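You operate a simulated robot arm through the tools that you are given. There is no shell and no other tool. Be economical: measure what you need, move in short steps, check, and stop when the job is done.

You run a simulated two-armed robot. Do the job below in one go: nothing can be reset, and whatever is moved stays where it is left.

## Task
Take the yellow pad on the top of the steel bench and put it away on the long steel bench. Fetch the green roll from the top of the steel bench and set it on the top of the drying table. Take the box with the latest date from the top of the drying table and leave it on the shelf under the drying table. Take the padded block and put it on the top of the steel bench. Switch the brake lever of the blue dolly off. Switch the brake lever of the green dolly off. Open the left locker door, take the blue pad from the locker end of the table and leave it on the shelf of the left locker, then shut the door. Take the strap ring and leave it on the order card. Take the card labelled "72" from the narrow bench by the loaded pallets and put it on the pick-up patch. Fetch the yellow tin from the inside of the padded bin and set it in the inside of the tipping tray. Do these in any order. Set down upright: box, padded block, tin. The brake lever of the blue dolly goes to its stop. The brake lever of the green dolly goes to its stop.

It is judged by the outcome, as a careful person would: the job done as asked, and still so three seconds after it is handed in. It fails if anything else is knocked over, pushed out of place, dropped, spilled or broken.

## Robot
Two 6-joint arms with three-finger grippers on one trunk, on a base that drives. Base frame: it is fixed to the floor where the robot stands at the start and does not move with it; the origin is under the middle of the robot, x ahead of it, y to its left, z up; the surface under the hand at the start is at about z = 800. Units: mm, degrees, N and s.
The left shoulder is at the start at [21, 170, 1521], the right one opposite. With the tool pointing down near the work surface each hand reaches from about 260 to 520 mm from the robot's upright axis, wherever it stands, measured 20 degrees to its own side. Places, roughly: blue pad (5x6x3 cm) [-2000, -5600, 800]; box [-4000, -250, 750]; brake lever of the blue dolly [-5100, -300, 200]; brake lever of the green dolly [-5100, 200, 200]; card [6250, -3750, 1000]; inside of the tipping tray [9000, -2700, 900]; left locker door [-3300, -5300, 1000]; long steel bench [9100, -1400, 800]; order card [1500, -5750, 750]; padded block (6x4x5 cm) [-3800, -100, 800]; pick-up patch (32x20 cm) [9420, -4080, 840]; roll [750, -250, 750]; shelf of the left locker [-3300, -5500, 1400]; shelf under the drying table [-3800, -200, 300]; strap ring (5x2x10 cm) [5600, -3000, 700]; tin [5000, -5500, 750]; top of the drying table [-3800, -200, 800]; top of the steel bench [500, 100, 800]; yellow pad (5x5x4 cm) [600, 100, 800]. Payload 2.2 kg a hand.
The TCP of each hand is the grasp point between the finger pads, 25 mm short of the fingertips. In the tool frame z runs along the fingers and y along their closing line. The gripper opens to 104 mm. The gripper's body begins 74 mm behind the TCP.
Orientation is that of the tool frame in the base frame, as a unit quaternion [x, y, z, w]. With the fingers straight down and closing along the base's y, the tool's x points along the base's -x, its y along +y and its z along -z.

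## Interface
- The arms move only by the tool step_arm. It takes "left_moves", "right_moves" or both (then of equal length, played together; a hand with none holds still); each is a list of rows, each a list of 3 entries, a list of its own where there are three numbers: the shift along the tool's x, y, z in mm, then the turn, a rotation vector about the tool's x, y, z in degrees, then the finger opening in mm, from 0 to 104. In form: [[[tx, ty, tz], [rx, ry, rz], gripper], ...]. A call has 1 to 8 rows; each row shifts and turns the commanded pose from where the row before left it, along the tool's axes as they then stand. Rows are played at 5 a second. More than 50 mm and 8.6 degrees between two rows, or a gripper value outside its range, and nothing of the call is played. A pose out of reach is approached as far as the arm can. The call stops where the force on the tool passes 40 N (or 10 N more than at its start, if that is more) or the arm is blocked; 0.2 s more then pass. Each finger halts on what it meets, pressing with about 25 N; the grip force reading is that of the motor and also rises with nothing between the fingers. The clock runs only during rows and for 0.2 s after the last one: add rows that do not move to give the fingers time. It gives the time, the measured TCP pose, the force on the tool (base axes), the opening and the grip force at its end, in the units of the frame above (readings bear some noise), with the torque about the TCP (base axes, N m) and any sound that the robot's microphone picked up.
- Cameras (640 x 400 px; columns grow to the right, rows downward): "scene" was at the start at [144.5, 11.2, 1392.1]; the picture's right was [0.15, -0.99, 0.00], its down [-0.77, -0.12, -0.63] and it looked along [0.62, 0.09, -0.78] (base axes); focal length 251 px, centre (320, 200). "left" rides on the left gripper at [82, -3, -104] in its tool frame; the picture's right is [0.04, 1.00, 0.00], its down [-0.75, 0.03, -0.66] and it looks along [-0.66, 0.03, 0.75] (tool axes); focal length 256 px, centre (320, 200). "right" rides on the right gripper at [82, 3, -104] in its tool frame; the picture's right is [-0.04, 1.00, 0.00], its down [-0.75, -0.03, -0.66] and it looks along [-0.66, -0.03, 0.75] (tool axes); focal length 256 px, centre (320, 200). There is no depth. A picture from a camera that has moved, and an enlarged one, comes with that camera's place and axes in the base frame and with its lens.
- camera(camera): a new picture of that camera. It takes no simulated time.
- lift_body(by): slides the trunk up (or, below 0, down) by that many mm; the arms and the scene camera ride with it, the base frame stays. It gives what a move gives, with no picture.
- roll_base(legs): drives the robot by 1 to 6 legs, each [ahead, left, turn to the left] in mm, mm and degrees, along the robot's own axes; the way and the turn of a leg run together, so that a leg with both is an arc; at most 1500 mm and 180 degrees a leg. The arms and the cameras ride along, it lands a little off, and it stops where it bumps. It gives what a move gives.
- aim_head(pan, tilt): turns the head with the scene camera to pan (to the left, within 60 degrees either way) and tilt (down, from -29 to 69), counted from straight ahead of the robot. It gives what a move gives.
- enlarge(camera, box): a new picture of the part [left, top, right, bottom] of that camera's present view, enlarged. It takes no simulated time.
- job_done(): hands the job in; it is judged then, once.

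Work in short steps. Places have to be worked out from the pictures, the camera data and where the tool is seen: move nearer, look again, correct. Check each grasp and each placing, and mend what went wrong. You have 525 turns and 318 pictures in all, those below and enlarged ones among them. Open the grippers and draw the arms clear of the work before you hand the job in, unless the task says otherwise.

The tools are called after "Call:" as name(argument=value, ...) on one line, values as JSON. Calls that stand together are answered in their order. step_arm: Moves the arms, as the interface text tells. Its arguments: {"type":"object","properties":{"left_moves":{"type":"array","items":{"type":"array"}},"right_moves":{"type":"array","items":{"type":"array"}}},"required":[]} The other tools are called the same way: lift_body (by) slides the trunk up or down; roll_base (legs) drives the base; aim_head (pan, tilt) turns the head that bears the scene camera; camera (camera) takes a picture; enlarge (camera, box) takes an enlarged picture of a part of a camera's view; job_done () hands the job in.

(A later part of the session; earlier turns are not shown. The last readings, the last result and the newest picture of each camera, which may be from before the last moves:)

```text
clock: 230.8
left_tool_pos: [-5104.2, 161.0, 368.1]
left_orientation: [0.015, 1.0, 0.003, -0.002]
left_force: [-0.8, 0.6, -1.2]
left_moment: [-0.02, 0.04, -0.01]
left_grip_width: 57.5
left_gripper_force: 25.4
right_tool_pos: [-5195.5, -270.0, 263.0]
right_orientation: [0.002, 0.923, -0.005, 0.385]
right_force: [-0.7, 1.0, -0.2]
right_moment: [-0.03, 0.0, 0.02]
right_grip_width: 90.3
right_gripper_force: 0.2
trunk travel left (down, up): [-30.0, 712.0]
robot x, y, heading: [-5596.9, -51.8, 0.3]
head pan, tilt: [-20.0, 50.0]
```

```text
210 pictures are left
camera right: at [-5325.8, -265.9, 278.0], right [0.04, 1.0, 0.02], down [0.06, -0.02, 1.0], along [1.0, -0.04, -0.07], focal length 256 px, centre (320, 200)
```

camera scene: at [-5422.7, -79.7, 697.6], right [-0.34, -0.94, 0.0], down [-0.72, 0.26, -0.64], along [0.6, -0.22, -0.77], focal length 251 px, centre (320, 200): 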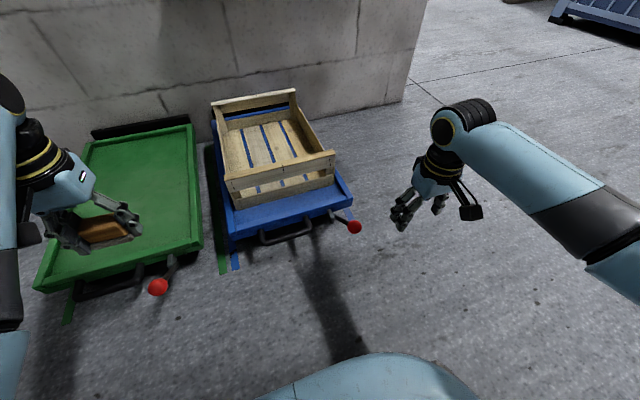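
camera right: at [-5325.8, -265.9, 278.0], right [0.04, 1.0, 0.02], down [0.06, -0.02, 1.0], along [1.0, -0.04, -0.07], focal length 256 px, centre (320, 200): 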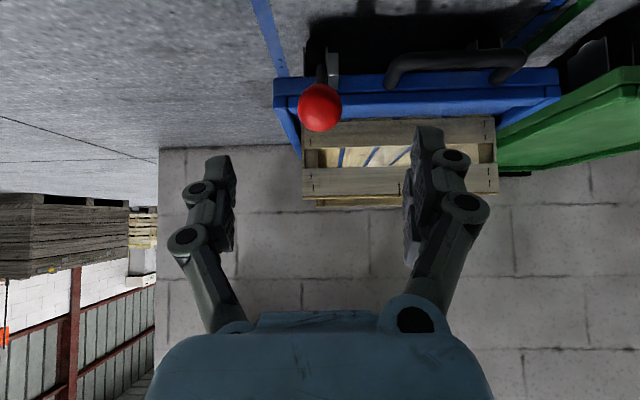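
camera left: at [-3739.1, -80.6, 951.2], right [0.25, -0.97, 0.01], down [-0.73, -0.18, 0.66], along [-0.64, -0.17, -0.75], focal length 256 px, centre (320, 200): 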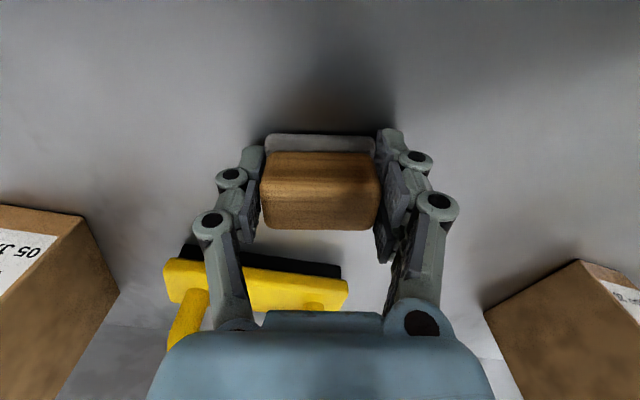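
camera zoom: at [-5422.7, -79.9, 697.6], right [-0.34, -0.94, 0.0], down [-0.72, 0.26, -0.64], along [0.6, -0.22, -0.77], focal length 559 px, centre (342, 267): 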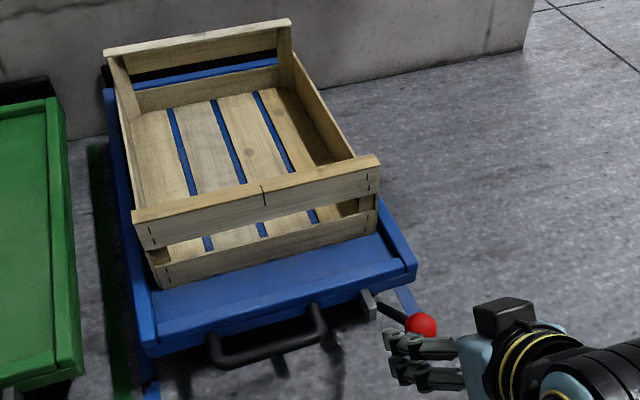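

The dolly sits within its marks. Now I close the fingers, go under the ball and push it up-forward from below (a single contact, no radial tug).

Call:
step_arm(right_moves=[[[15, -3, 0], [0, 0, 0], 30], [[15, 0, 0], [0, 0, 0], 0], [[15, 0, 0], [0, 0, 0], 0], [[0, 0, 35], [0, 0, 0], 0], [[0, 0, 35], [0, 0, 0], 0], [[0, 0, 34], [0, 0, 0], 0], [[0, 0, 0], [0, 0, 0], 0]])

Call:
camera(camera="right")

Call:
enlarge(camera="scene", box=[300, 180, 400, 250])

```text
clock: 232.4
left_tool_pos: [-5104.2, 160.1, 367.4]
left_orientation: [0.016, 1.0, 0.004, -0.001]
left_force: [-0.2, 0.0, -0.6]
left_moment: [0.0, -0.01, -0.01]
left_grip_width: 57.6
left_gripper_force: 25.7
right_tool_pos: [-5152.3, -277.6, 156.0]
right_orientation: [0.003, 0.923, -0.005, 0.384]
right_force: [0.5, -0.5, 1.1]
right_moment: [0.01, 0.0, -0.04]
right_grip_width: 0.0
right_gripper_force: 25.1
trunk travel left (down, up): [-30.0, 712.0]
robot x, y, heading: [-5593.5, -56.6, -0.1]
head pan, tilt: [-20.0, 50.0]
```

```text
209 pictures are left
camera right: at [-5282.4, -271.1, 170.3], right [0.04, 1.0, 0.02], down [0.07, -0.02, 1.0], along [1.0, -0.04, -0.07], focal length 256 px, centre (320, 200)
```

right: 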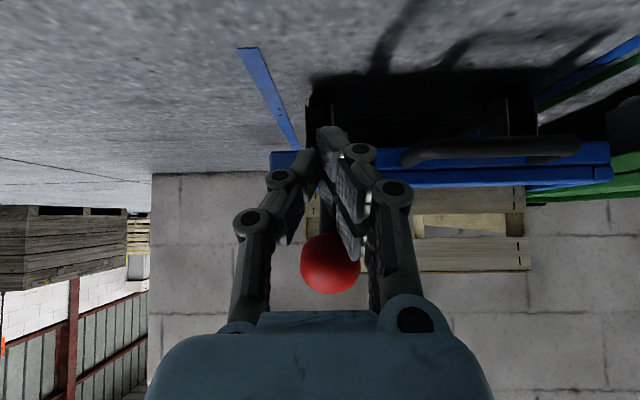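

```text
5.71 times, centred on (350, 215) of scene
camera zoom: at [-5422.7, -79.9, 697.6], right [-0.34, -0.94, 0.0], down [-0.72, 0.26, -0.64], along [0.6, -0.22, -0.77], focal length 1437 px, centre (149, 114)
```

zoom: 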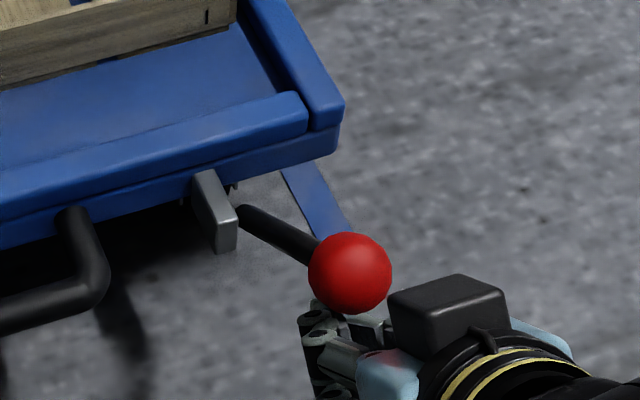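

The fingers are under the ball. I push along −tool x, in small steps.

Call:
step_arm(right_moves=[[[-8, 5, 0], [0, 0, 0], 0], [[-6, 0, 0], [0, 0, 0], 0], [[-4, 0, 0], [0, 0, 0], 0], [[-4, 0, 0], [0, 0, 0], 0], [[-4, 0, 0], [0, 0, 0], 0], [[-4, 0, 0], [0, 0, 0], 0]])

Call:
enlarge(camera="scene", box=[300, 180, 400, 250])

```text
clock: 233.8
left_tool_pos: [-5104.3, 161.0, 367.8]
left_orientation: [0.016, 1.0, 0.003, -0.002]
left_force: [-0.3, -0.1, -1.4]
left_moment: [-0.02, 0.0, 0.01]
left_grip_width: 57.6
left_gripper_force: 25.0
right_tool_pos: [-5131.9, -270.1, 178.2]
right_orientation: [0.003, 0.923, -0.005, 0.384]
right_force: [-0.1, 2.3, -1.4]
right_moment: [-0.07, 0.01, 0.0]
right_grip_width: 0.1
right_gripper_force: 24.4
trunk travel left (down, up): [-30.0, 712.0]
robot x, y, heading: [-5596.8, -55.9, 0.1]
head pan, tilt: [-20.0, 50.0]
```

```text
5.71 times, centred on (350, 215) of scene
camera zoom: at [-5422.6, -79.9, 697.6], right [-0.34, -0.94, 0.0], down [-0.72, 0.26, -0.64], along [0.6, -0.22, -0.77], focal length 1437 px, centre (149, 114)
```

zoom: 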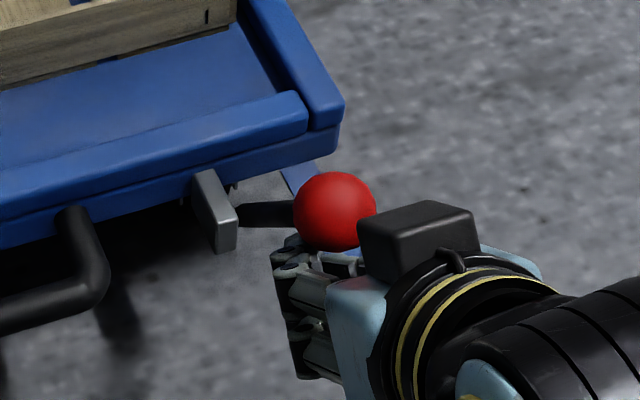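

The lever swings up easily while the dolly stays still. I continue along the arc.

Call:
step_arm(right_moves=[[[-5, 0, 1], [0, 0, 0], 0], [[-5, 0, 1], [0, 0, 0], 0], [[-5, 0, 2], [0, 0, 0], 0], [[-5, 0, 2], [0, 0, 0], 0], [[-5, 0, 3], [0, 0, 0], 0], [[-5, 0, 3], [0, 0, 0], 0]])

Call:
enlarge(camera="scene", box=[300, 160, 400, 230])

```text
clock: 235.2
left_tool_pos: [-5103.2, 160.5, 368.9]
left_orientation: [0.016, 1.0, 0.004, -0.002]
left_force: [0.3, 0.1, -0.5]
left_moment: [0.0, 0.01, -0.04]
left_grip_width: 57.5
left_gripper_force: 25.3
right_tool_pos: [-5101.4, -270.9, 190.8]
right_orientation: [0.004, 0.924, -0.006, 0.383]
right_force: [0.5, 0.5, -0.2]
right_moment: [-0.01, -0.02, -0.04]
right_grip_width: 0.0
right_gripper_force: 24.8
trunk travel left (down, up): [-30.0, 712.0]
robot x, y, heading: [-5592.8, -52.5, 0.2]
head pan, tilt: [-20.0, 50.0]
```

```text
5.71 times, centred on (350, 195) of scene
camera zoom: at [-5422.7, -79.9, 697.6], right [-0.34, -0.94, 0.0], down [-0.72, 0.26, -0.64], along [0.6, -0.22, -0.77], focal length 1437 px, centre (149, 229)
```

zoom: 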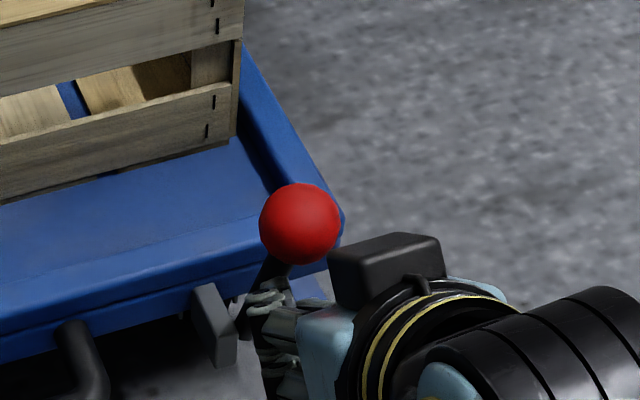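

The lever is near vertical. I raise the fingers behind the ball and keep pushing forward until the stop.

Call:
step_arm(right_moves=[[[3, 0, -12], [0, 0, 0], 0], [[-6, 0, -12], [0, 0, 0], 0], [[-6, 0, 0], [0, 0, 0], 0], [[-5.6, 0, 5.7], [0, 0, 0], 0], [[-5.6, 0, 5.7], [0, 0, 0], 0], [[-5.6, 0, 5.7], [0, 0, 0], 0], [[-5.6, 0, 5.7], [0, 0, 0], 0], [[-5.6, 0, 5.7], [0, 0, 0], 0]])

Call:
enlarge(camera="scene", box=[300, 160, 400, 230])

Call:
camera(camera="right")

```text
clock: 237.0
left_tool_pos: [-5104.3, 159.3, 367.2]
left_orientation: [0.015, 1.0, 0.004, -0.002]
left_force: [-0.2, 0.6, -1.6]
left_moment: [-0.03, 0.0, -0.01]
left_grip_width: 57.6
left_gripper_force: 24.9
right_tool_pos: [-5072.4, -270.1, 215.3]
right_orientation: [0.004, 0.923, -0.006, 0.384]
right_force: [0.4, 0.9, 0.4]
right_moment: [-0.02, 0.01, -0.02]
right_grip_width: 0.1
right_gripper_force: 24.4
trunk travel left (down, up): [-30.0, 712.0]
robot x, y, heading: [-5589.6, -52.7, -0.1]
head pan, tilt: [-20.0, 50.0]
```

```text
5.71 times, centred on (350, 195) of scene
camera zoom: at [-5422.7, -79.9, 697.6], right [-0.34, -0.94, 0.0], down [-0.72, 0.26, -0.64], along [0.6, -0.22, -0.77], focal length 1437 px, centre (149, 229)
```

zoom: 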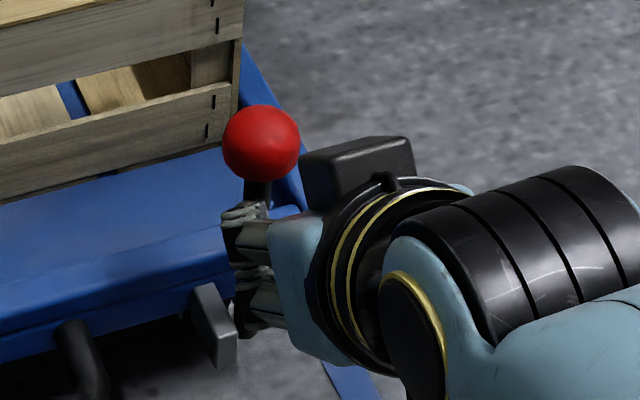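

```text
204 pictures are left
camera right: at [-5203.3, -265.0, 229.2], right [0.04, 1.0, 0.02], down [0.07, -0.02, 1.0], along [1.0, -0.04, -0.07], focal length 256 px, centre (320, 200)
```

right: 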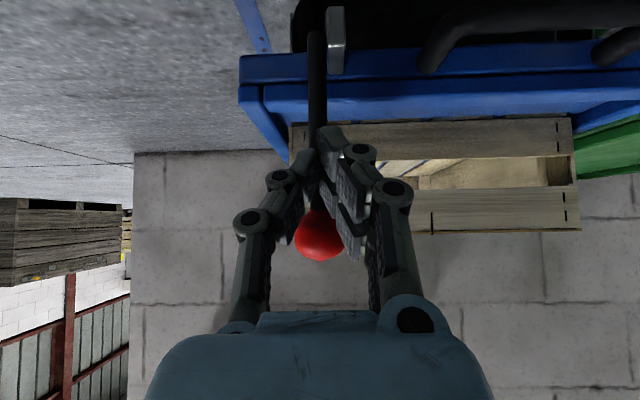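

The lever is just past vertical with no resistance yet. I continue pushing forward.

Call:
step_arm(right_moves=[[[-4.2, 0, 4.3], [0, 0, 0], 0], [[-4.2, 0, 4.3], [0, 0, 0], 0], [[-4.2, 0, 4.3], [0, 0, 0], 0], [[-4.2, 0, 4.3], [0, 0, 0], 0]])

Call:
enlarge(camera="scene", box=[280, 150, 380, 220])

```text
clock: 238.0
left_tool_pos: [-5104.0, 160.3, 368.8]
left_orientation: [0.015, 1.0, 0.004, -0.002]
left_force: [-0.6, 0.5, -0.6]
left_moment: [0.01, 0.01, -0.01]
left_grip_width: 57.6
left_gripper_force: 25.6
right_tool_pos: [-5049.0, -271.3, 214.2]
right_orientation: [0.004, 0.923, -0.005, 0.385]
right_force: [0.9, -0.3, 0.8]
right_moment: [0.01, -0.02, 0.02]
right_grip_width: 0.0
right_gripper_force: 25.1
trunk travel left (down, up): [-30.0, 712.0]
robot x, y, heading: [-5595.0, -49.6, 0.0]
head pan, tilt: [-20.0, 50.0]
```

```text
5.71 times, centred on (330, 185) of scene
camera zoom: at [-5422.7, -79.9, 697.6], right [-0.34, -0.94, 0.0], down [-0.72, 0.26, -0.64], along [0.6, -0.22, -0.77], focal length 1437 px, centre (263, 286)
```

zoom: 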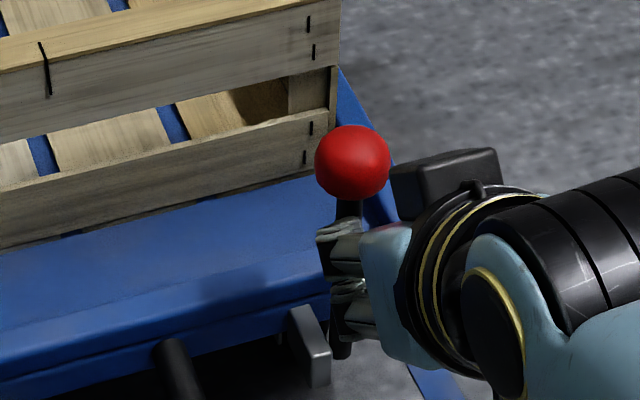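

The last push seems to have rolled the dolly slightly, meaning the lever is at its stop. I withdraw the hand and check.

Call:
step_arm(right_moves=[[[0, 0, -40], [0, 0, 0], 0], [[0, 0, -40], [0, 0, 0], 0], [[0, -30, -30], [0, 0, 0], 0], [[0, -40, 0], [0, 0, 0], 0], [[0, 0, 0], [0, 0, 0], 0]])

Call:
enlarge(camera="scene", box=[210, 80, 410, 260])

Call:
camera(camera="right")

```text
clock: 239.2
left_tool_pos: [-5103.8, 160.4, 367.2]
left_orientation: [0.015, 1.0, 0.004, -0.002]
left_force: [-0.3, 0.4, 0.1]
left_moment: [-0.05, -0.02, -0.04]
left_grip_width: 57.5
left_gripper_force: 24.7
right_tool_pos: [-5126.9, -336.9, 291.8]
right_orientation: [0.004, 0.923, -0.005, 0.384]
right_force: [-0.6, 0.5, 0.3]
right_moment: [-0.01, -0.02, -0.03]
right_grip_width: 0.0
right_gripper_force: 24.9
trunk travel left (down, up): [-30.0, 712.0]
robot x, y, heading: [-5593.2, -54.0, 0.2]
head pan, tilt: [-20.0, 50.0]
```

```text
2.22 times, centred on (310, 170) of scene
camera zoom: at [-5422.7, -79.9, 697.6], right [-0.34, -0.94, 0.0], down [-0.72, 0.26, -0.64], along [0.6, -0.22, -0.77], focal length 559 px, centre (342, 267)
```

zoom: 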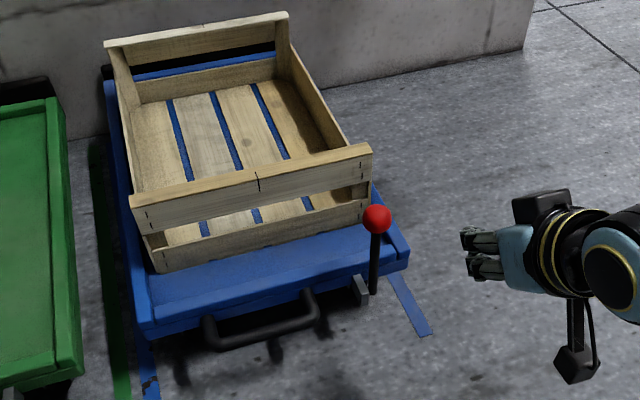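

```text
201 pictures are left
camera right: at [-5258.2, -331.9, 306.5], right [0.04, 1.0, 0.02], down [0.07, -0.02, 1.0], along [1.0, -0.04, -0.07], focal length 256 px, centre (320, 200)
```

right: 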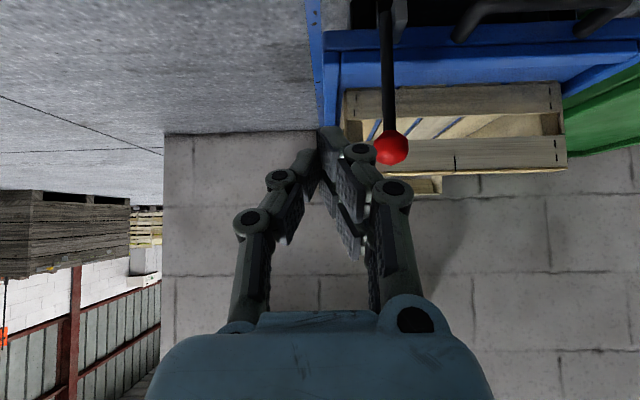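

The lever stands upright at its stop, but the free dolly rolled about 18 mm forward. I'll nudge it back by pulling on the inside of its front rim with closed fingertips. First I straighten the tool and move over.

Call:
step_arm(right_moves=[[[0, 0, -20], [0, 8, 0], 0], [[0, 0, 0], [0, 8, 0], 0], [[0, 0, 0], [0, 8, 0], 0], [[0, 0, 0], [0, 8, 0], 0], [[0, 0, 0], [0, 8, 0], 0], [[0, 0, 0], [0, 5, 0], 0]])

Call:
roll_base(legs=[[100, 60, 0]])

Call:
camera(camera="right")

Call:
camera(camera="scene")

```text
clock: 240.6
left_tool_pos: [-5102.7, 160.5, 367.4]
left_orientation: [0.015, 1.0, 0.003, -0.002]
left_force: [0.3, -0.2, -0.5]
left_moment: [0.02, 0.01, 0.0]
left_grip_width: 57.5
left_gripper_force: 25.6
right_tool_pos: [-5142.2, -338.7, 306.4]
right_orientation: [0.005, 1.0, -0.003, 0.0]
right_force: [0.3, 0.7, -0.4]
right_moment: [0.02, -0.03, 0.0]
right_grip_width: 0.0
right_gripper_force: 24.6
trunk travel left (down, up): [-30.0, 712.0]
robot x, y, heading: [-5597.0, -51.7, 0.1]
head pan, tilt: [-20.0, 50.0]
```

```text
clock: 241.8
left_tool_pos: [-5007.1, 221.4, 368.1]
left_orientation: [0.015, 1.0, 0.005, -0.002]
left_force: [-0.2, 0.8, -1.2]
left_moment: [-0.02, 0.0, 0.02]
left_grip_width: 57.3
left_gripper_force: 24.7
right_tool_pos: [-5044.2, -277.4, 306.1]
right_orientation: [0.005, 1.0, -0.004, 0.002]
right_force: [0.6, -0.3, 0.4]
right_moment: [0.01, 0.03, -0.02]
right_grip_width: 0.3
right_gripper_force: 24.7
trunk travel left (down, up): [-30.0, 712.0]
robot x, y, heading: [-5499.0, 7.6, 0.2]
head pan, tilt: [-20.0, 50.0]
```

```text
200 pictures are left
camera right: at [-5126.1, -272.9, 409.0], right [0.05, 1.0, -0.01], down [0.75, -0.03, 0.66], along [0.66, -0.04, -0.75], focal length 256 px, centre (320, 200)
```

right: 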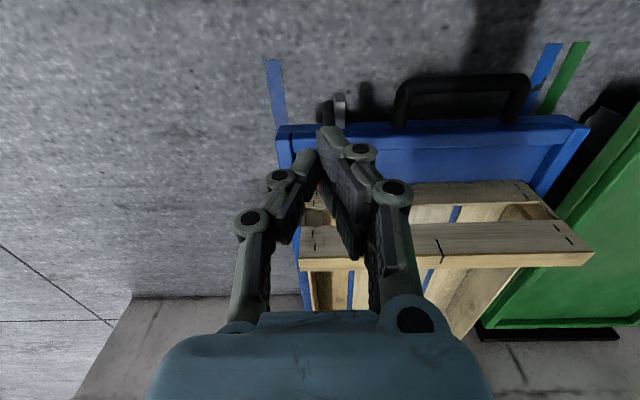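

```text
199 pictures are left
camera scene: at [-5326.0, -19.2, 697.6], right [-0.34, -0.94, 0.0], down [-0.72, 0.26, -0.64], along [0.6, -0.22, -0.77], focal length 251 px, centre (320, 200)
```

scene: 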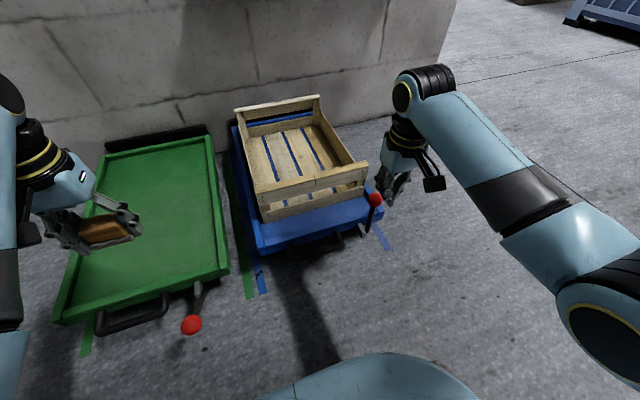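

There's a clear gap between the handle bar (x≈−5039) and the deck. I hook the closed fingertips behind the bar near the dolly's centre and pull gently back.

Call:
roll_base(legs=[[26, 117, 0]])

Call:
step_arm(right_moves=[[[0, 0, 40], [0, 0, 0], 0], [[0, 0, 40], [0, 0, 0], 0], [[0, 0, 20], [0, 0, 0], 0], [[0, 0, 0], [0, 0, 0], 0]])

Call:
camera(camera="right")

Call:
camera(camera="scene")

```text
clock: 243.0
left_tool_pos: [-4979.7, 335.9, 366.6]
left_orientation: [0.016, 1.0, 0.004, -0.001]
left_force: [0.1, 0.2, -0.3]
left_moment: [-0.01, -0.01, 0.0]
left_grip_width: 57.7
left_gripper_force: 25.7
right_tool_pos: [-5019.7, -163.6, 306.6]
right_orientation: [0.006, 1.0, -0.003, 0.001]
right_force: [0.2, 0.6, -0.5]
right_moment: [-0.02, 0.01, 0.03]
right_grip_width: 0.3
right_gripper_force: 24.9
trunk travel left (down, up): [-30.0, 712.0]
robot x, y, heading: [-5470.2, 117.8, 0.1]
head pan, tilt: [-20.0, 50.0]
```

```text
clock: 244.0
left_tool_pos: [-4980.7, 335.4, 367.7]
left_orientation: [0.015, 1.0, 0.004, -0.001]
left_force: [0.3, 0.1, -0.9]
left_moment: [-0.02, -0.03, -0.02]
left_grip_width: 57.6
left_gripper_force: 25.3
right_tool_pos: [-5019.0, -167.5, 206.3]
right_orientation: [0.007, 1.0, -0.004, 0.001]
right_force: [0.1, -0.4, 0.1]
right_moment: [0.0, 0.01, 0.0]
right_grip_width: 0.0
right_gripper_force: 25.0
trunk travel left (down, up): [-30.0, 712.0]
robot x, y, heading: [-5469.7, 123.0, -0.0]
head pan, tilt: [-20.0, 50.0]
```

```text
198 pictures are left
camera right: at [-5099.0, -161.7, 310.0], right [0.05, 1.0, -0.01], down [0.75, -0.03, 0.66], along [0.66, -0.04, -0.75], focal length 256 px, centre (320, 200)
```

right: 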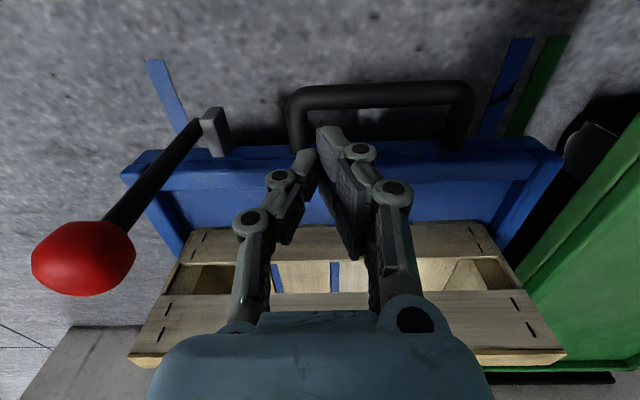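

```text
197 pictures are left
camera scene: at [-5299.8, 94.9, 697.6], right [-0.34, -0.94, 0.0], down [-0.72, 0.26, -0.64], along [0.6, -0.22, -0.77], focal length 251 px, centre (320, 200)
```

scene: 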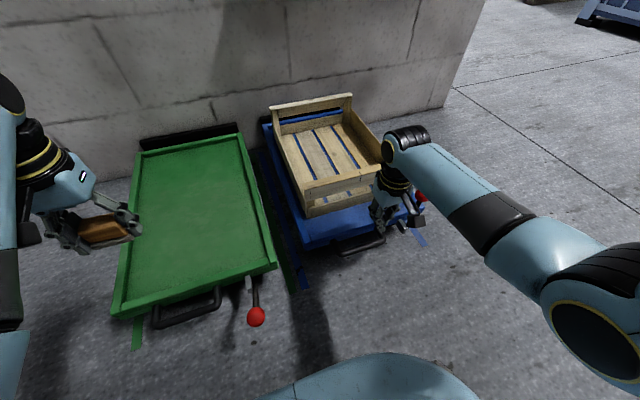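

The bar gap is too narrow for the fingers, but between the front rim and the crate there's about 49 mm. I extend 62 mm forward over it and lower carefully.

Call:
step_arm(right_moves=[[[0, 0, -20], [0, 0, 0], 0], [[-31, 0, 0], [0, 0, 0], 0], [[-31, 0, 0], [0, 0, 0], 0], [[0, 0, 0], [0, 0, 0], 0]])

Call:
camera(camera="right")

Call:
enlarge(camera="scene", box=[340, 140, 440, 260])

```text
clock: 245.0
left_tool_pos: [-4980.7, 335.5, 366.9]
left_orientation: [0.017, 1.0, 0.004, -0.002]
left_force: [0.7, -0.3, -0.1]
left_moment: [0.0, -0.01, 0.01]
left_grip_width: 57.5
left_gripper_force: 25.3
right_tool_pos: [-4954.4, -167.5, 226.0]
right_orientation: [0.005, 1.0, -0.003, 0.001]
right_force: [-0.4, 0.2, 0.0]
right_moment: [-0.04, 0.02, -0.01]
right_grip_width: 0.2
right_gripper_force: 24.8
trunk travel left (down, up): [-30.0, 712.0]
robot x, y, heading: [-5472.3, 119.3, 0.0]
head pan, tilt: [-20.0, 50.0]
```

```text
196 pictures are left
camera right: at [-5035.3, -161.1, 329.6], right [0.05, 1.0, -0.01], down [0.75, -0.03, 0.66], along [0.66, -0.04, -0.75], focal length 256 px, centre (320, 200)
```

right: 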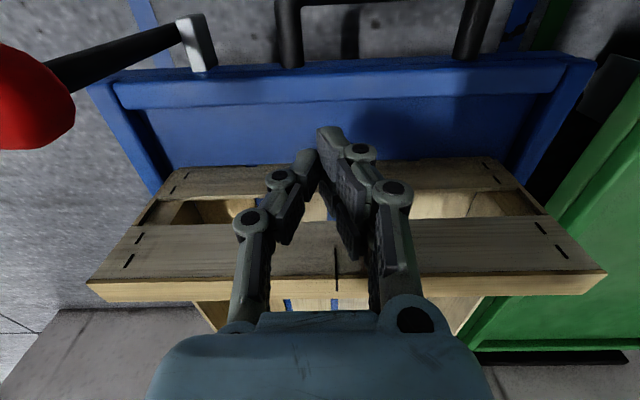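

```text
3.33 times, centred on (390, 200) of scene
camera zoom: at [-5299.8, 94.9, 697.5], right [-0.34, -0.94, 0.0], down [-0.72, 0.26, -0.64], along [0.6, -0.22, -0.77], focal length 838 px, centre (87, 200)
```

zoom: 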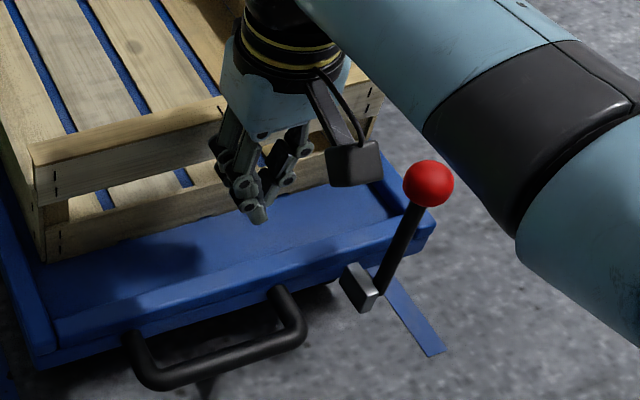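

Fingertips will land on the deck floor just inside the rim. I lower until a light touch.

Call:
step_arm(right_moves=[[[-4, 0, 15], [0, 0, 0], 0], [[0, 0, 10], [0, 0, 0], 0], [[0, 0, 5], [0, 0, 0], 0], [[0, 0, 4], [0, 0, 0], 0], [[0, 0, 4], [0, 0, 0], 0], [[0, 0, 4], [0, 0, 0], 0], [[0, 0, 4], [0, 0, 0], 0]])

Call:
enlarge(camera="scene", box=[340, 140, 440, 260])

```text
clock: 246.6
left_tool_pos: [-4980.3, 335.3, 367.1]
left_orientation: [0.017, 1.0, 0.003, -0.002]
left_force: [0.2, -0.4, 0.3]
left_moment: [0.03, -0.02, -0.01]
left_grip_width: 57.7
left_gripper_force: 24.9
right_tool_pos: [-4953.1, -166.0, 180.9]
right_orientation: [0.006, 1.0, -0.004, 0.001]
right_force: [0.3, 0.1, 1.0]
right_moment: [0.0, 0.01, 0.01]
right_grip_width: 0.3
right_gripper_force: 25.2
trunk travel left (down, up): [-30.0, 712.0]
robot x, y, heading: [-5471.1, 121.2, -0.1]
head pan, tilt: [-20.0, 50.0]
```

```text
3.33 times, centred on (390, 200) of scene
camera zoom: at [-5299.7, 94.9, 697.6], right [-0.34, -0.94, 0.0], down [-0.72, 0.26, -0.64], along [0.6, -0.22, -0.77], focal length 838 px, centre (87, 200)
```

zoom: 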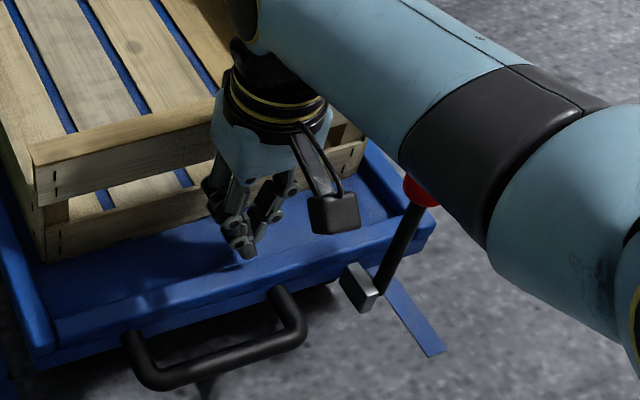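

Tip is low enough, about z 156. I pull toward the robot in 3 mm steps and watch for contact.

Call:
step_arm(right_moves=[[[4, 0, 2], [0, 0, 0], 0], [[4, 0, 0], [0, 0, 0], 0], [[4, 0, 0], [0, 0, 0], 0], [[4, 0, 0], [0, 0, 0], 0]])

Call:
enlarge(camera="scene", box=[340, 140, 440, 260])

```text
clock: 247.6
left_tool_pos: [-4980.3, 334.9, 367.8]
left_orientation: [0.016, 1.0, 0.003, -0.001]
left_force: [0.5, -1.5, -0.7]
left_moment: [-0.02, 0.0, 0.02]
left_grip_width: 57.7
left_gripper_force: 24.9
right_tool_pos: [-4967.6, -165.8, 178.4]
right_orientation: [0.006, 1.0, -0.003, 0.001]
right_force: [0.4, 0.1, -0.2]
right_moment: [-0.02, 0.01, 0.0]
right_grip_width: 0.0
right_gripper_force: 25.1
trunk travel left (down, up): [-30.0, 712.0]
robot x, y, heading: [-5472.1, 119.1, 0.1]
head pan, tilt: [-20.0, 50.0]
```

```text
3.33 times, centred on (390, 200) of scene
camera zoom: at [-5299.7, 94.9, 697.6], right [-0.34, -0.94, 0.0], down [-0.72, 0.26, -0.64], along [0.6, -0.22, -0.77], focal length 838 px, centre (87, 200)
```

zoom: 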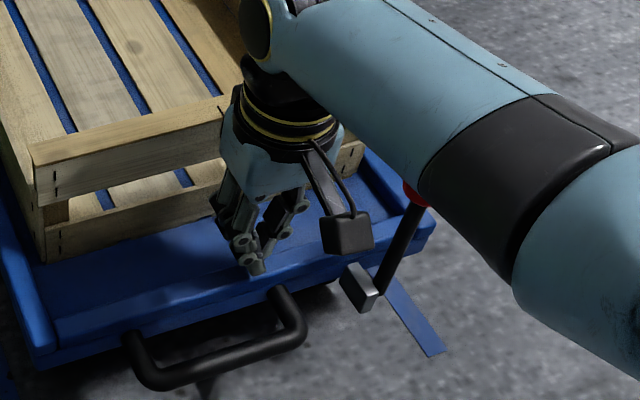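

Call:
step_arm(right_moves=[[[4, 0, 0], [0, 0, 0], 0], [[4, 0, 0], [0, 0, 0], 0], [[4, 0, 0], [0, 0, 0], 0]])

Call:
enlarge(camera="scene", box=[340, 140, 440, 260])

```text
clock: 248.4
left_tool_pos: [-4981.8, 335.3, 366.7]
left_orientation: [0.017, 1.0, 0.003, -0.001]
left_force: [0.8, 0.6, -0.6]
left_moment: [0.05, -0.01, 0.01]
left_grip_width: 57.6
left_gripper_force: 24.6
right_tool_pos: [-4981.1, -165.7, 178.6]
right_orientation: [0.006, 1.0, -0.003, 0.001]
right_force: [0.1, 0.1, 0.2]
right_moment: [-0.01, -0.02, -0.01]
right_grip_width: 0.0
right_gripper_force: 25.1
trunk travel left (down, up): [-30.0, 712.0]
robot x, y, heading: [-5471.8, 119.7, -0.1]
head pan, tilt: [-20.0, 50.0]
```

```text
3.33 times, centred on (390, 200) of scene
camera zoom: at [-5299.7, 94.9, 697.6], right [-0.34, -0.94, 0.0], down [-0.72, 0.26, -0.64], along [0.6, -0.22, -0.77], focal length 838 px, centre (87, 200)
```

zoom: 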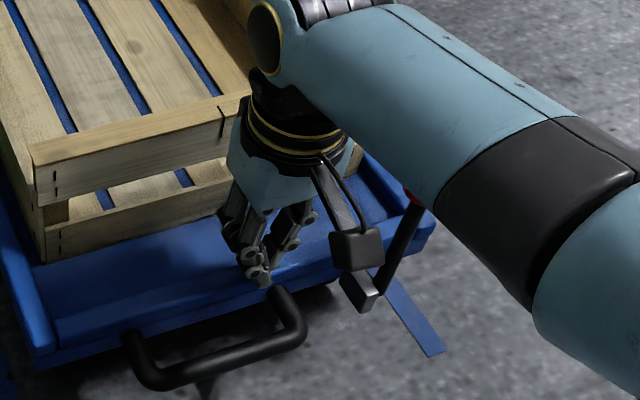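

The tip passes above the rim; the deck is lower than I judged. I go back and lower until it actually touches the floor of the deck.

Call:
step_arm(right_moves=[[[-15, 0, -5], [0, 0, 0], 0], [[-13, 0, 0], [0, 0, 0], 0], [[0, 0, 8], [0, 0, 0], 0], [[0, 0, 6], [0, 0, 0], 0], [[0, 0, 5], [0, 0, 0], 0], [[0, 0, 4], [0, 0, 0], 0], [[0, 0, 4], [0, 0, 0], 0], [[0, 0, 4], [0, 0, 0], 0]])

Call:
enlarge(camera="scene", box=[340, 140, 440, 260])

```text
clock: 249.9
left_tool_pos: [-4980.9, 336.4, 369.0]
left_orientation: [0.016, 1.0, 0.004, -0.001]
left_force: [-0.3, -1.1, 0.0]
left_moment: [0.03, 0.0, -0.02]
left_grip_width: 57.9
left_gripper_force: 25.2
right_tool_pos: [-4943.6, -165.6, 165.9]
right_orientation: [0.006, 1.0, -0.003, 0.012]
right_force: [2.5, 0.0, 26.0]
right_moment: [0.16, 0.44, -0.01]
right_grip_width: 0.0
right_gripper_force: 24.8
trunk travel left (down, up): [-30.0, 712.0]
robot x, y, heading: [-5469.9, 122.9, 0.2]
head pan, tilt: [-20.0, 50.0]
stopped in row 7 (right hand): the force on the tool passed its limit at 46 N (the readings are from after the stop); the commanded pose is now the measured one
```

```text
3.33 times, centred on (390, 200) of scene
camera zoom: at [-5300.5, 95.5, 698.0], right [-0.34, -0.94, 0.0], down [-0.72, 0.26, -0.64], along [0.6, -0.22, -0.77], focal length 838 px, centre (87, 200)
```

zoom: 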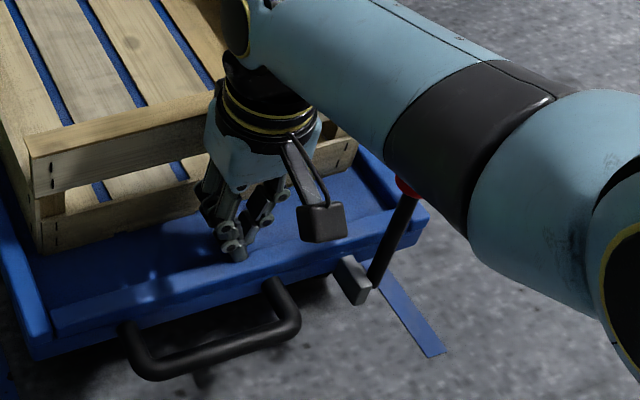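

Touched the deck at tip z≈141. I raise 3 mm and pull back towards the rim.

Call:
step_arm(right_moves=[[[0, 0, -4], [0, 0, 0], 0], [[6, 0, 0], [0, 0, 0], 0], [[6, 0, 0], [0, 0, 0], 0], [[6, 0, 0], [0, 0, 0], 0], [[4, 0, 0], [0, 0, 0], 0], [[4, 0, 0], [0, 0, 0], 0]])

Call:
enlarge(camera="scene", box=[340, 140, 440, 260])

```text
clock: 251.3
left_tool_pos: [-4980.6, 337.2, 367.2]
left_orientation: [0.016, 1.0, 0.004, -0.002]
left_force: [-0.2, 0.7, -0.8]
left_moment: [-0.03, 0.03, 0.01]
left_grip_width: 58.0
left_gripper_force: 25.2
right_tool_pos: [-4973.8, -167.2, 165.5]
right_orientation: [0.005, 1.0, -0.003, 0.007]
right_force: [1.3, -2.6, 11.8]
right_moment: [0.05, 0.23, 0.03]
right_grip_width: 0.3
right_gripper_force: 24.6
trunk travel left (down, up): [-30.0, 712.0]
robot x, y, heading: [-5468.1, 122.3, 0.1]
head pan, tilt: [-20.0, 50.0]
```

```text
3.33 times, centred on (390, 200) of scene
camera zoom: at [-5300.2, 95.1, 697.8], right [-0.34, -0.94, 0.0], down [-0.72, 0.26, -0.64], along [0.6, -0.22, -0.77], focal length 838 px, centre (87, 200)
```

zoom: 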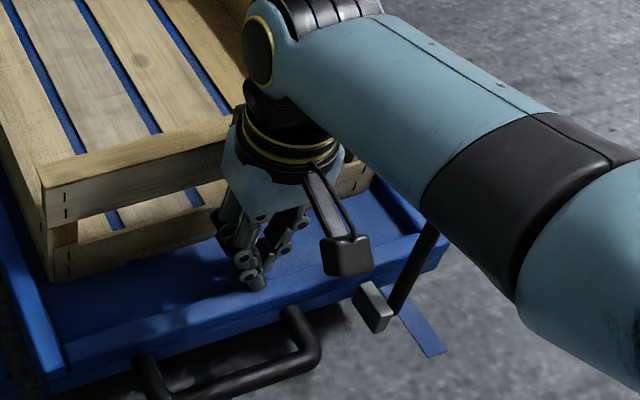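

The dolly came back; its corner is now at about [-5022,-318] versus [-5027,-321] originally. I lift off straight up and verify.

Call:
step_arm(right_moves=[[[0, 0, -20], [0, 0, 0], 0], [[0, 0, -40], [0, 0, 0], 0], [[0, 0, -40], [0, 0, 0], 0], [[0, 0, -40], [0, 0, 0], 0]])

Call:
roll_base(legs=[[-124, -170, 0]])

Call:
enlarge(camera="scene", box=[210, 80, 410, 260])

Call:
camera(camera="scene")

```text
clock: 252.3
left_tool_pos: [-4980.4, 335.3, 367.8]
left_orientation: [0.015, 1.0, 0.004, -0.002]
left_force: [0.2, 0.4, -0.6]
left_moment: [0.01, 0.0, -0.02]
left_grip_width: 57.5
left_gripper_force: 24.6
right_tool_pos: [-4976.4, -163.8, 306.3]
right_orientation: [0.006, 1.0, -0.003, 0.006]
right_force: [-0.3, 0.2, 0.6]
right_moment: [-0.01, 0.01, -0.01]
right_grip_width: 0.0
right_gripper_force: 24.9
trunk travel left (down, up): [-30.0, 712.0]
robot x, y, heading: [-5467.9, 122.7, 0.1]
head pan, tilt: [-20.0, 50.0]
```

```text
clock: 253.9
left_tool_pos: [-5105.3, 170.0, 367.3]
left_orientation: [0.015, 1.0, 0.003, -0.002]
left_force: [-0.5, 1.0, -1.2]
left_moment: [-0.02, 0.01, -0.03]
left_grip_width: 57.4
left_gripper_force: 25.1
right_tool_pos: [-5098.7, -329.0, 305.2]
right_orientation: [0.004, 1.0, -0.003, 0.006]
right_force: [-0.5, -0.6, 0.6]
right_moment: [-0.02, 0.0, 0.02]
right_grip_width: 0.0
right_gripper_force: 25.2
trunk travel left (down, up): [-30.0, 712.0]
robot x, y, heading: [-5589.8, -46.7, -0.1]
head pan, tilt: [-20.0, 50.0]
```

```text
2.22 times, centred on (310, 170) of scene
camera zoom: at [-5423.3, -71.0, 697.6], right [-0.34, -0.94, 0.0], down [-0.72, 0.26, -0.64], along [0.6, -0.22, -0.77], focal length 559 px, centre (342, 267)
```

zoom: 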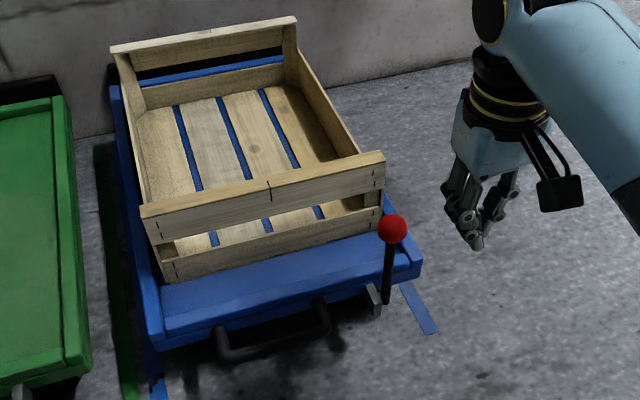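

```text
188 pictures are left
camera scene: at [-5423.3, -71.0, 697.6], right [-0.34, -0.94, 0.0], down [-0.72, 0.26, -0.64], along [0.6, -0.22, -0.77], focal length 251 px, centre (320, 200)
```

scene: 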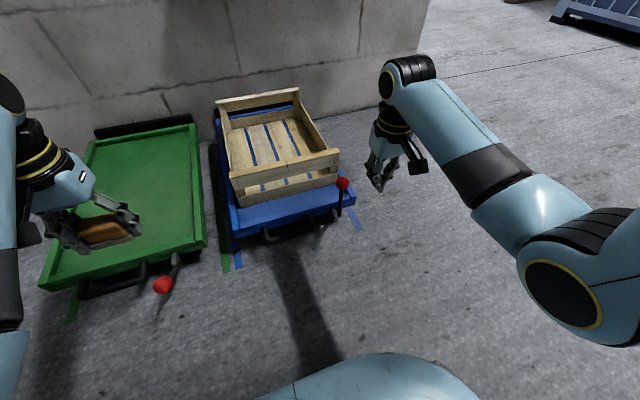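

The dolly is back in its marks with the lever upright. Now I go to the green lever: back off, slide left, and tilt the right tool again.

Call:
roll_base(legs=[[-100, 0, 0], [0, 497, 0]])

Call:
step_arm(right_moves=[[[0, 0, 0], [0, -8, 0], 0], [[0, 0, 0], [0, -8, 0], 0], [[0, 0, 0], [0, -8, 0], 0], [[0, 0, 0], [0, -8, 0], 0], [[0, 0, 0], [0, -8, 0], 0], [[0, 0, 0], [0, -5, 0], 0]])

Call:
camera(camera="right")

```text
clock: 257.6
left_tool_pos: [-5200.2, 661.7, 368.2]
left_orientation: [0.021, 1.0, 0.004, -0.002]
left_force: [-0.3, 0.1, -0.3]
left_moment: [0.04, -0.03, -0.03]
left_grip_width: 57.8
left_gripper_force: 24.5
right_tool_pos: [-5201.6, 161.4, 304.4]
right_orientation: [0.011, 1.0, -0.004, 0.006]
right_force: [0.4, 0.3, 0.3]
right_moment: [-0.01, 0.0, 0.0]
right_grip_width: 0.0
right_gripper_force: 24.8
trunk travel left (down, up): [-30.0, 712.0]
robot x, y, heading: [-5692.6, 451.4, -0.3]
head pan, tilt: [-20.0, 50.0]
```

```text
clock: 259.0
left_tool_pos: [-5201.2, 661.5, 367.8]
left_orientation: [0.021, 1.0, 0.003, -0.001]
left_force: [-0.6, 0.9, -0.8]
left_moment: [0.02, -0.01, 0.0]
left_grip_width: 57.8
left_gripper_force: 25.0
right_tool_pos: [-5201.0, 161.5, 305.7]
right_orientation: [0.009, 0.921, -0.008, 0.39]
right_force: [-0.6, -0.1, -0.5]
right_moment: [-0.02, 0.02, -0.02]
right_grip_width: 0.1
right_gripper_force: 25.0
trunk travel left (down, up): [-30.0, 712.0]
robot x, y, heading: [-5695.5, 450.5, -0.2]
head pan, tilt: [-20.0, 50.0]
```

```text
187 pictures are left
camera right: at [-5331.0, 167.6, 318.3], right [0.05, 1.0, 0.02], down [0.05, -0.02, 1.0], along [1.0, -0.05, -0.05], focal length 256 px, centre (320, 200)
```

right: 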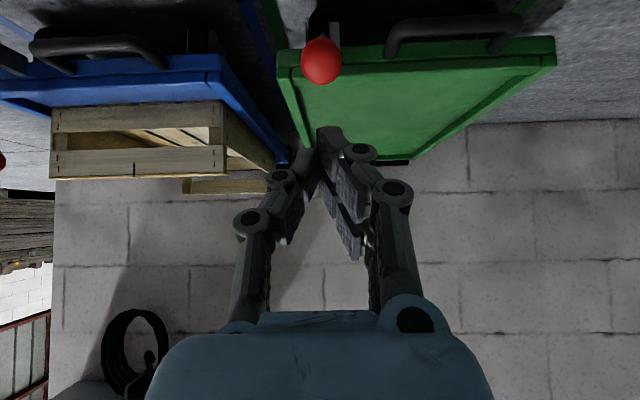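

The green ball is at [-5120,158,192]. I go under it the same way.

Call:
step_arm(right_moves=[[[24, -3, 0], [0, 0, 0], 0], [[24, 0, 0], [0, 0, 0], 0], [[24, 0, 0], [0, 0, 0], 0], [[0, 0, 35], [0, 0, 0], 0], [[0, 0, 35], [0, 0, 0], 0], [[0, 0, 35], [0, 0, 0], 0], [[0, 0, 33], [0, 0, 0], 0]])

Call:
camera(camera="right")

```text
clock: 260.6
left_tool_pos: [-5202.1, 660.5, 368.1]
left_orientation: [0.021, 1.0, 0.003, -0.002]
left_force: [0.4, 0.0, -0.4]
left_moment: [0.0, -0.01, -0.03]
left_grip_width: 57.7
left_gripper_force: 24.9
right_tool_pos: [-5151.3, 157.6, 154.5]
right_orientation: [0.008, 0.922, -0.008, 0.387]
right_force: [-0.5, -1.7, 0.3]
right_moment: [0.0, 0.0, -0.02]
right_grip_width: 0.1
right_gripper_force: 25.2
trunk travel left (down, up): [-30.0, 712.0]
robot x, y, heading: [-5696.8, 454.3, -0.4]
head pan, tilt: [-20.0, 50.0]
```

```text
186 pictures are left
camera right: at [-5281.8, 163.0, 167.4], right [0.05, 1.0, 0.02], down [0.06, -0.02, 1.0], along [1.0, -0.05, -0.06], focal length 256 px, centre (320, 200)
```

right: 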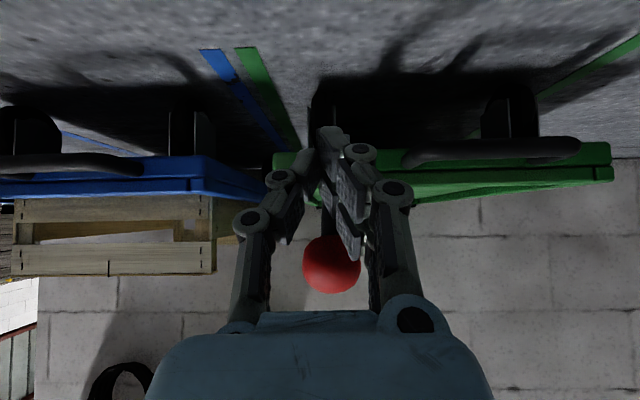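

Same geometry as before. I replay the proven push path.

Call:
step_arm(right_moves=[[[-8, 4, 0], [0, 0, 0], 0], [[-7, 0, 0], [0, 0, 0], 0], [[-7, 0, 0], [0, 0, 0], 0], [[-7, 0, 0], [0, 0, 0], 0], [[-5, 0, 1], [0, 0, 0], 0], [[-5, 0, 1], [0, 0, 0], 0], [[-5, 0, 2], [0, 0, 0], 0], [[-5, 0, 2], [0, 0, 0], 0]])

Call:
step_arm(right_moves=[[[-5, 0, 3], [0, 0, 0], 0], [[-5, 0, 3], [0, 0, 0], 0], [[3, 0, -12], [0, 0, 0], 0], [[-6, 0, -12], [0, 0, 0], 0], [[-6, 0, 0], [0, 0, 0], 0], [[-5.6, 0, 5.7], [0, 0, 0], 0], [[-5.6, 0, 5.7], [0, 0, 0], 0]])

Call:
camera(camera="scene")

```text
clock: 262.4
left_tool_pos: [-5200.5, 660.6, 366.9]
left_orientation: [0.022, 1.0, 0.003, -0.001]
left_force: [0.5, -0.7, -0.5]
left_moment: [-0.01, 0.02, 0.0]
left_grip_width: 57.4
left_gripper_force: 24.9
right_tool_pos: [-5113.0, 160.1, 188.8]
right_orientation: [0.009, 0.921, -0.008, 0.389]
right_force: [0.8, -0.3, -0.8]
right_moment: [0.02, 0.01, -0.02]
right_grip_width: 0.0
right_gripper_force: 24.6
trunk travel left (down, up): [-30.0, 712.0]
robot x, y, heading: [-5693.2, 451.8, -0.7]
head pan, tilt: [-20.0, 50.0]
```

```text
clock: 264.0
left_tool_pos: [-5200.6, 660.4, 368.0]
left_orientation: [0.021, 1.0, 0.003, -0.001]
left_force: [-0.8, -0.2, 0.1]
left_moment: [0.0, 0.04, 0.02]
left_grip_width: 57.9
left_gripper_force: 24.8
right_tool_pos: [-5097.0, 159.5, 213.9]
right_orientation: [0.009, 0.921, -0.008, 0.388]
right_force: [-0.5, 0.3, 1.1]
right_moment: [0.0, 0.0, 0.02]
right_grip_width: 0.0
right_gripper_force: 25.4
trunk travel left (down, up): [-30.0, 712.0]
robot x, y, heading: [-5694.1, 450.6, -0.5]
head pan, tilt: [-20.0, 50.0]
```

```text
185 pictures are left
camera scene: at [-5522.0, 423.3, 697.6], right [-0.35, -0.94, 0.0], down [-0.72, 0.27, -0.64], along [0.6, -0.22, -0.77], focal length 251 px, centre (320, 200)
```

scene: 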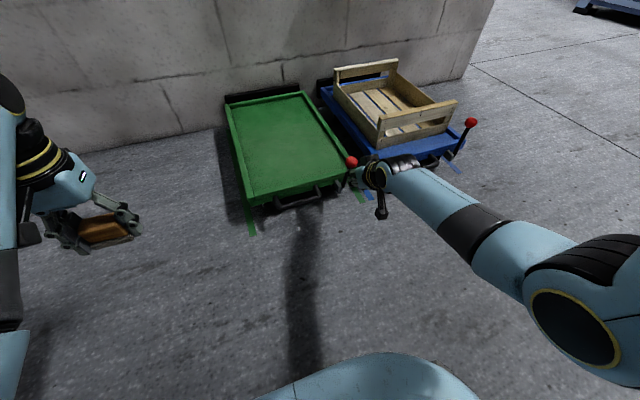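

Call:
step_arm(right_moves=[[[-4.2, 0, 4.3], [0, 0, 0], 0], [[-4.2, 0, 4.3], [0, 0, 0], 0], [[-4.2, 0, 4.3], [0, 0, 0], 0], [[-4.2, 0, 4.3], [0, 0, 0], 0]])

Call:
enlarge(camera="scene", box=[230, 90, 390, 220])

```text
clock: 265.0
left_tool_pos: [-5201.2, 661.4, 367.2]
left_orientation: [0.022, 1.0, 0.004, -0.002]
left_force: [-0.1, -0.7, -1.2]
left_moment: [-0.01, 0.0, 0.01]
left_grip_width: 57.9
left_gripper_force: 24.9
right_tool_pos: [-5072.5, 160.4, 214.1]
right_orientation: [0.008, 0.921, -0.007, 0.388]
right_force: [0.3, 0.3, 0.2]
right_moment: [0.01, 0.02, -0.01]
right_grip_width: 0.0
right_gripper_force: 24.5
trunk travel left (down, up): [-30.0, 712.0]
robot x, y, heading: [-5695.3, 453.5, -0.2]
head pan, tilt: [-20.0, 50.0]
```

```text
3.08 times, centred on (310, 155) of scene
camera zoom: at [-5522.0, 423.3, 697.6], right [-0.35, -0.94, 0.0], down [-0.72, 0.27, -0.64], along [0.6, -0.22, -0.77], focal length 774 px, centre (351, 338)
```

zoom: 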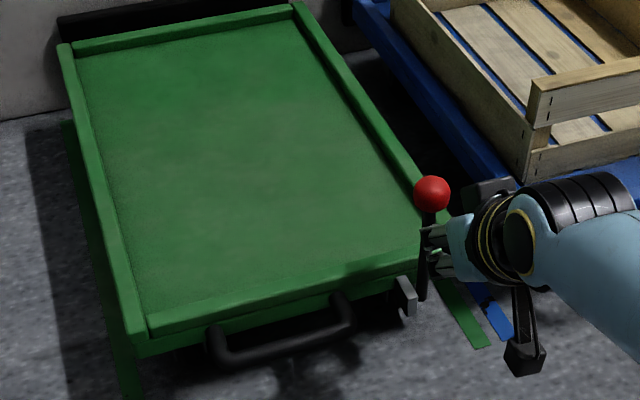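

Upright. I push 6 mm more and compare the dolly's handle position with this image, to confirm the stop.

Call:
step_arm(right_moves=[[[-2.1, 0, 2.1], [0, 0, 0], 0], [[-2.1, 0, 2.1], [0, 0, 0], 0], [[0, 0, 0], [0, 0, 0], 0]])

Call:
enlarge(camera="scene", box=[230, 90, 390, 220])

```text
clock: 265.8
left_tool_pos: [-5200.5, 661.2, 367.4]
left_orientation: [0.021, 1.0, 0.003, -0.001]
left_force: [0.0, 0.3, -1.3]
left_moment: [0.0, -0.04, 0.02]
left_grip_width: 57.5
left_gripper_force: 24.9
right_tool_pos: [-5066.4, 160.5, 213.1]
right_orientation: [0.009, 0.921, -0.008, 0.389]
right_force: [-1.0, -0.2, 0.7]
right_moment: [-0.01, -0.01, 0.01]
right_grip_width: 0.0
right_gripper_force: 24.7
trunk travel left (down, up): [-30.0, 712.0]
robot x, y, heading: [-5693.5, 454.3, -0.4]
head pan, tilt: [-20.0, 50.0]
```

```text
3.08 times, centred on (310, 155) of scene
camera zoom: at [-5522.0, 423.3, 697.6], right [-0.35, -0.94, 0.0], down [-0.72, 0.27, -0.64], along [0.6, -0.22, -0.77], focal length 774 px, centre (351, 338)
```

zoom: 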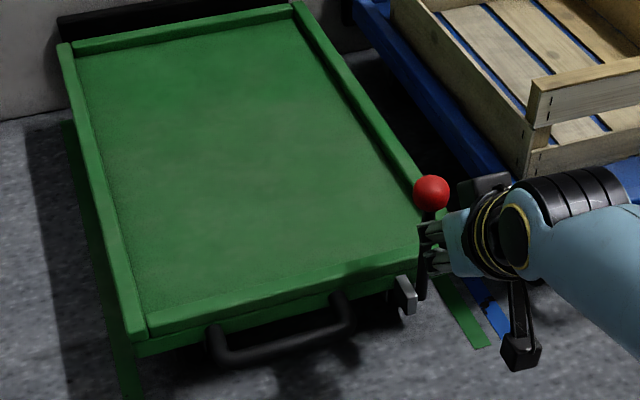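

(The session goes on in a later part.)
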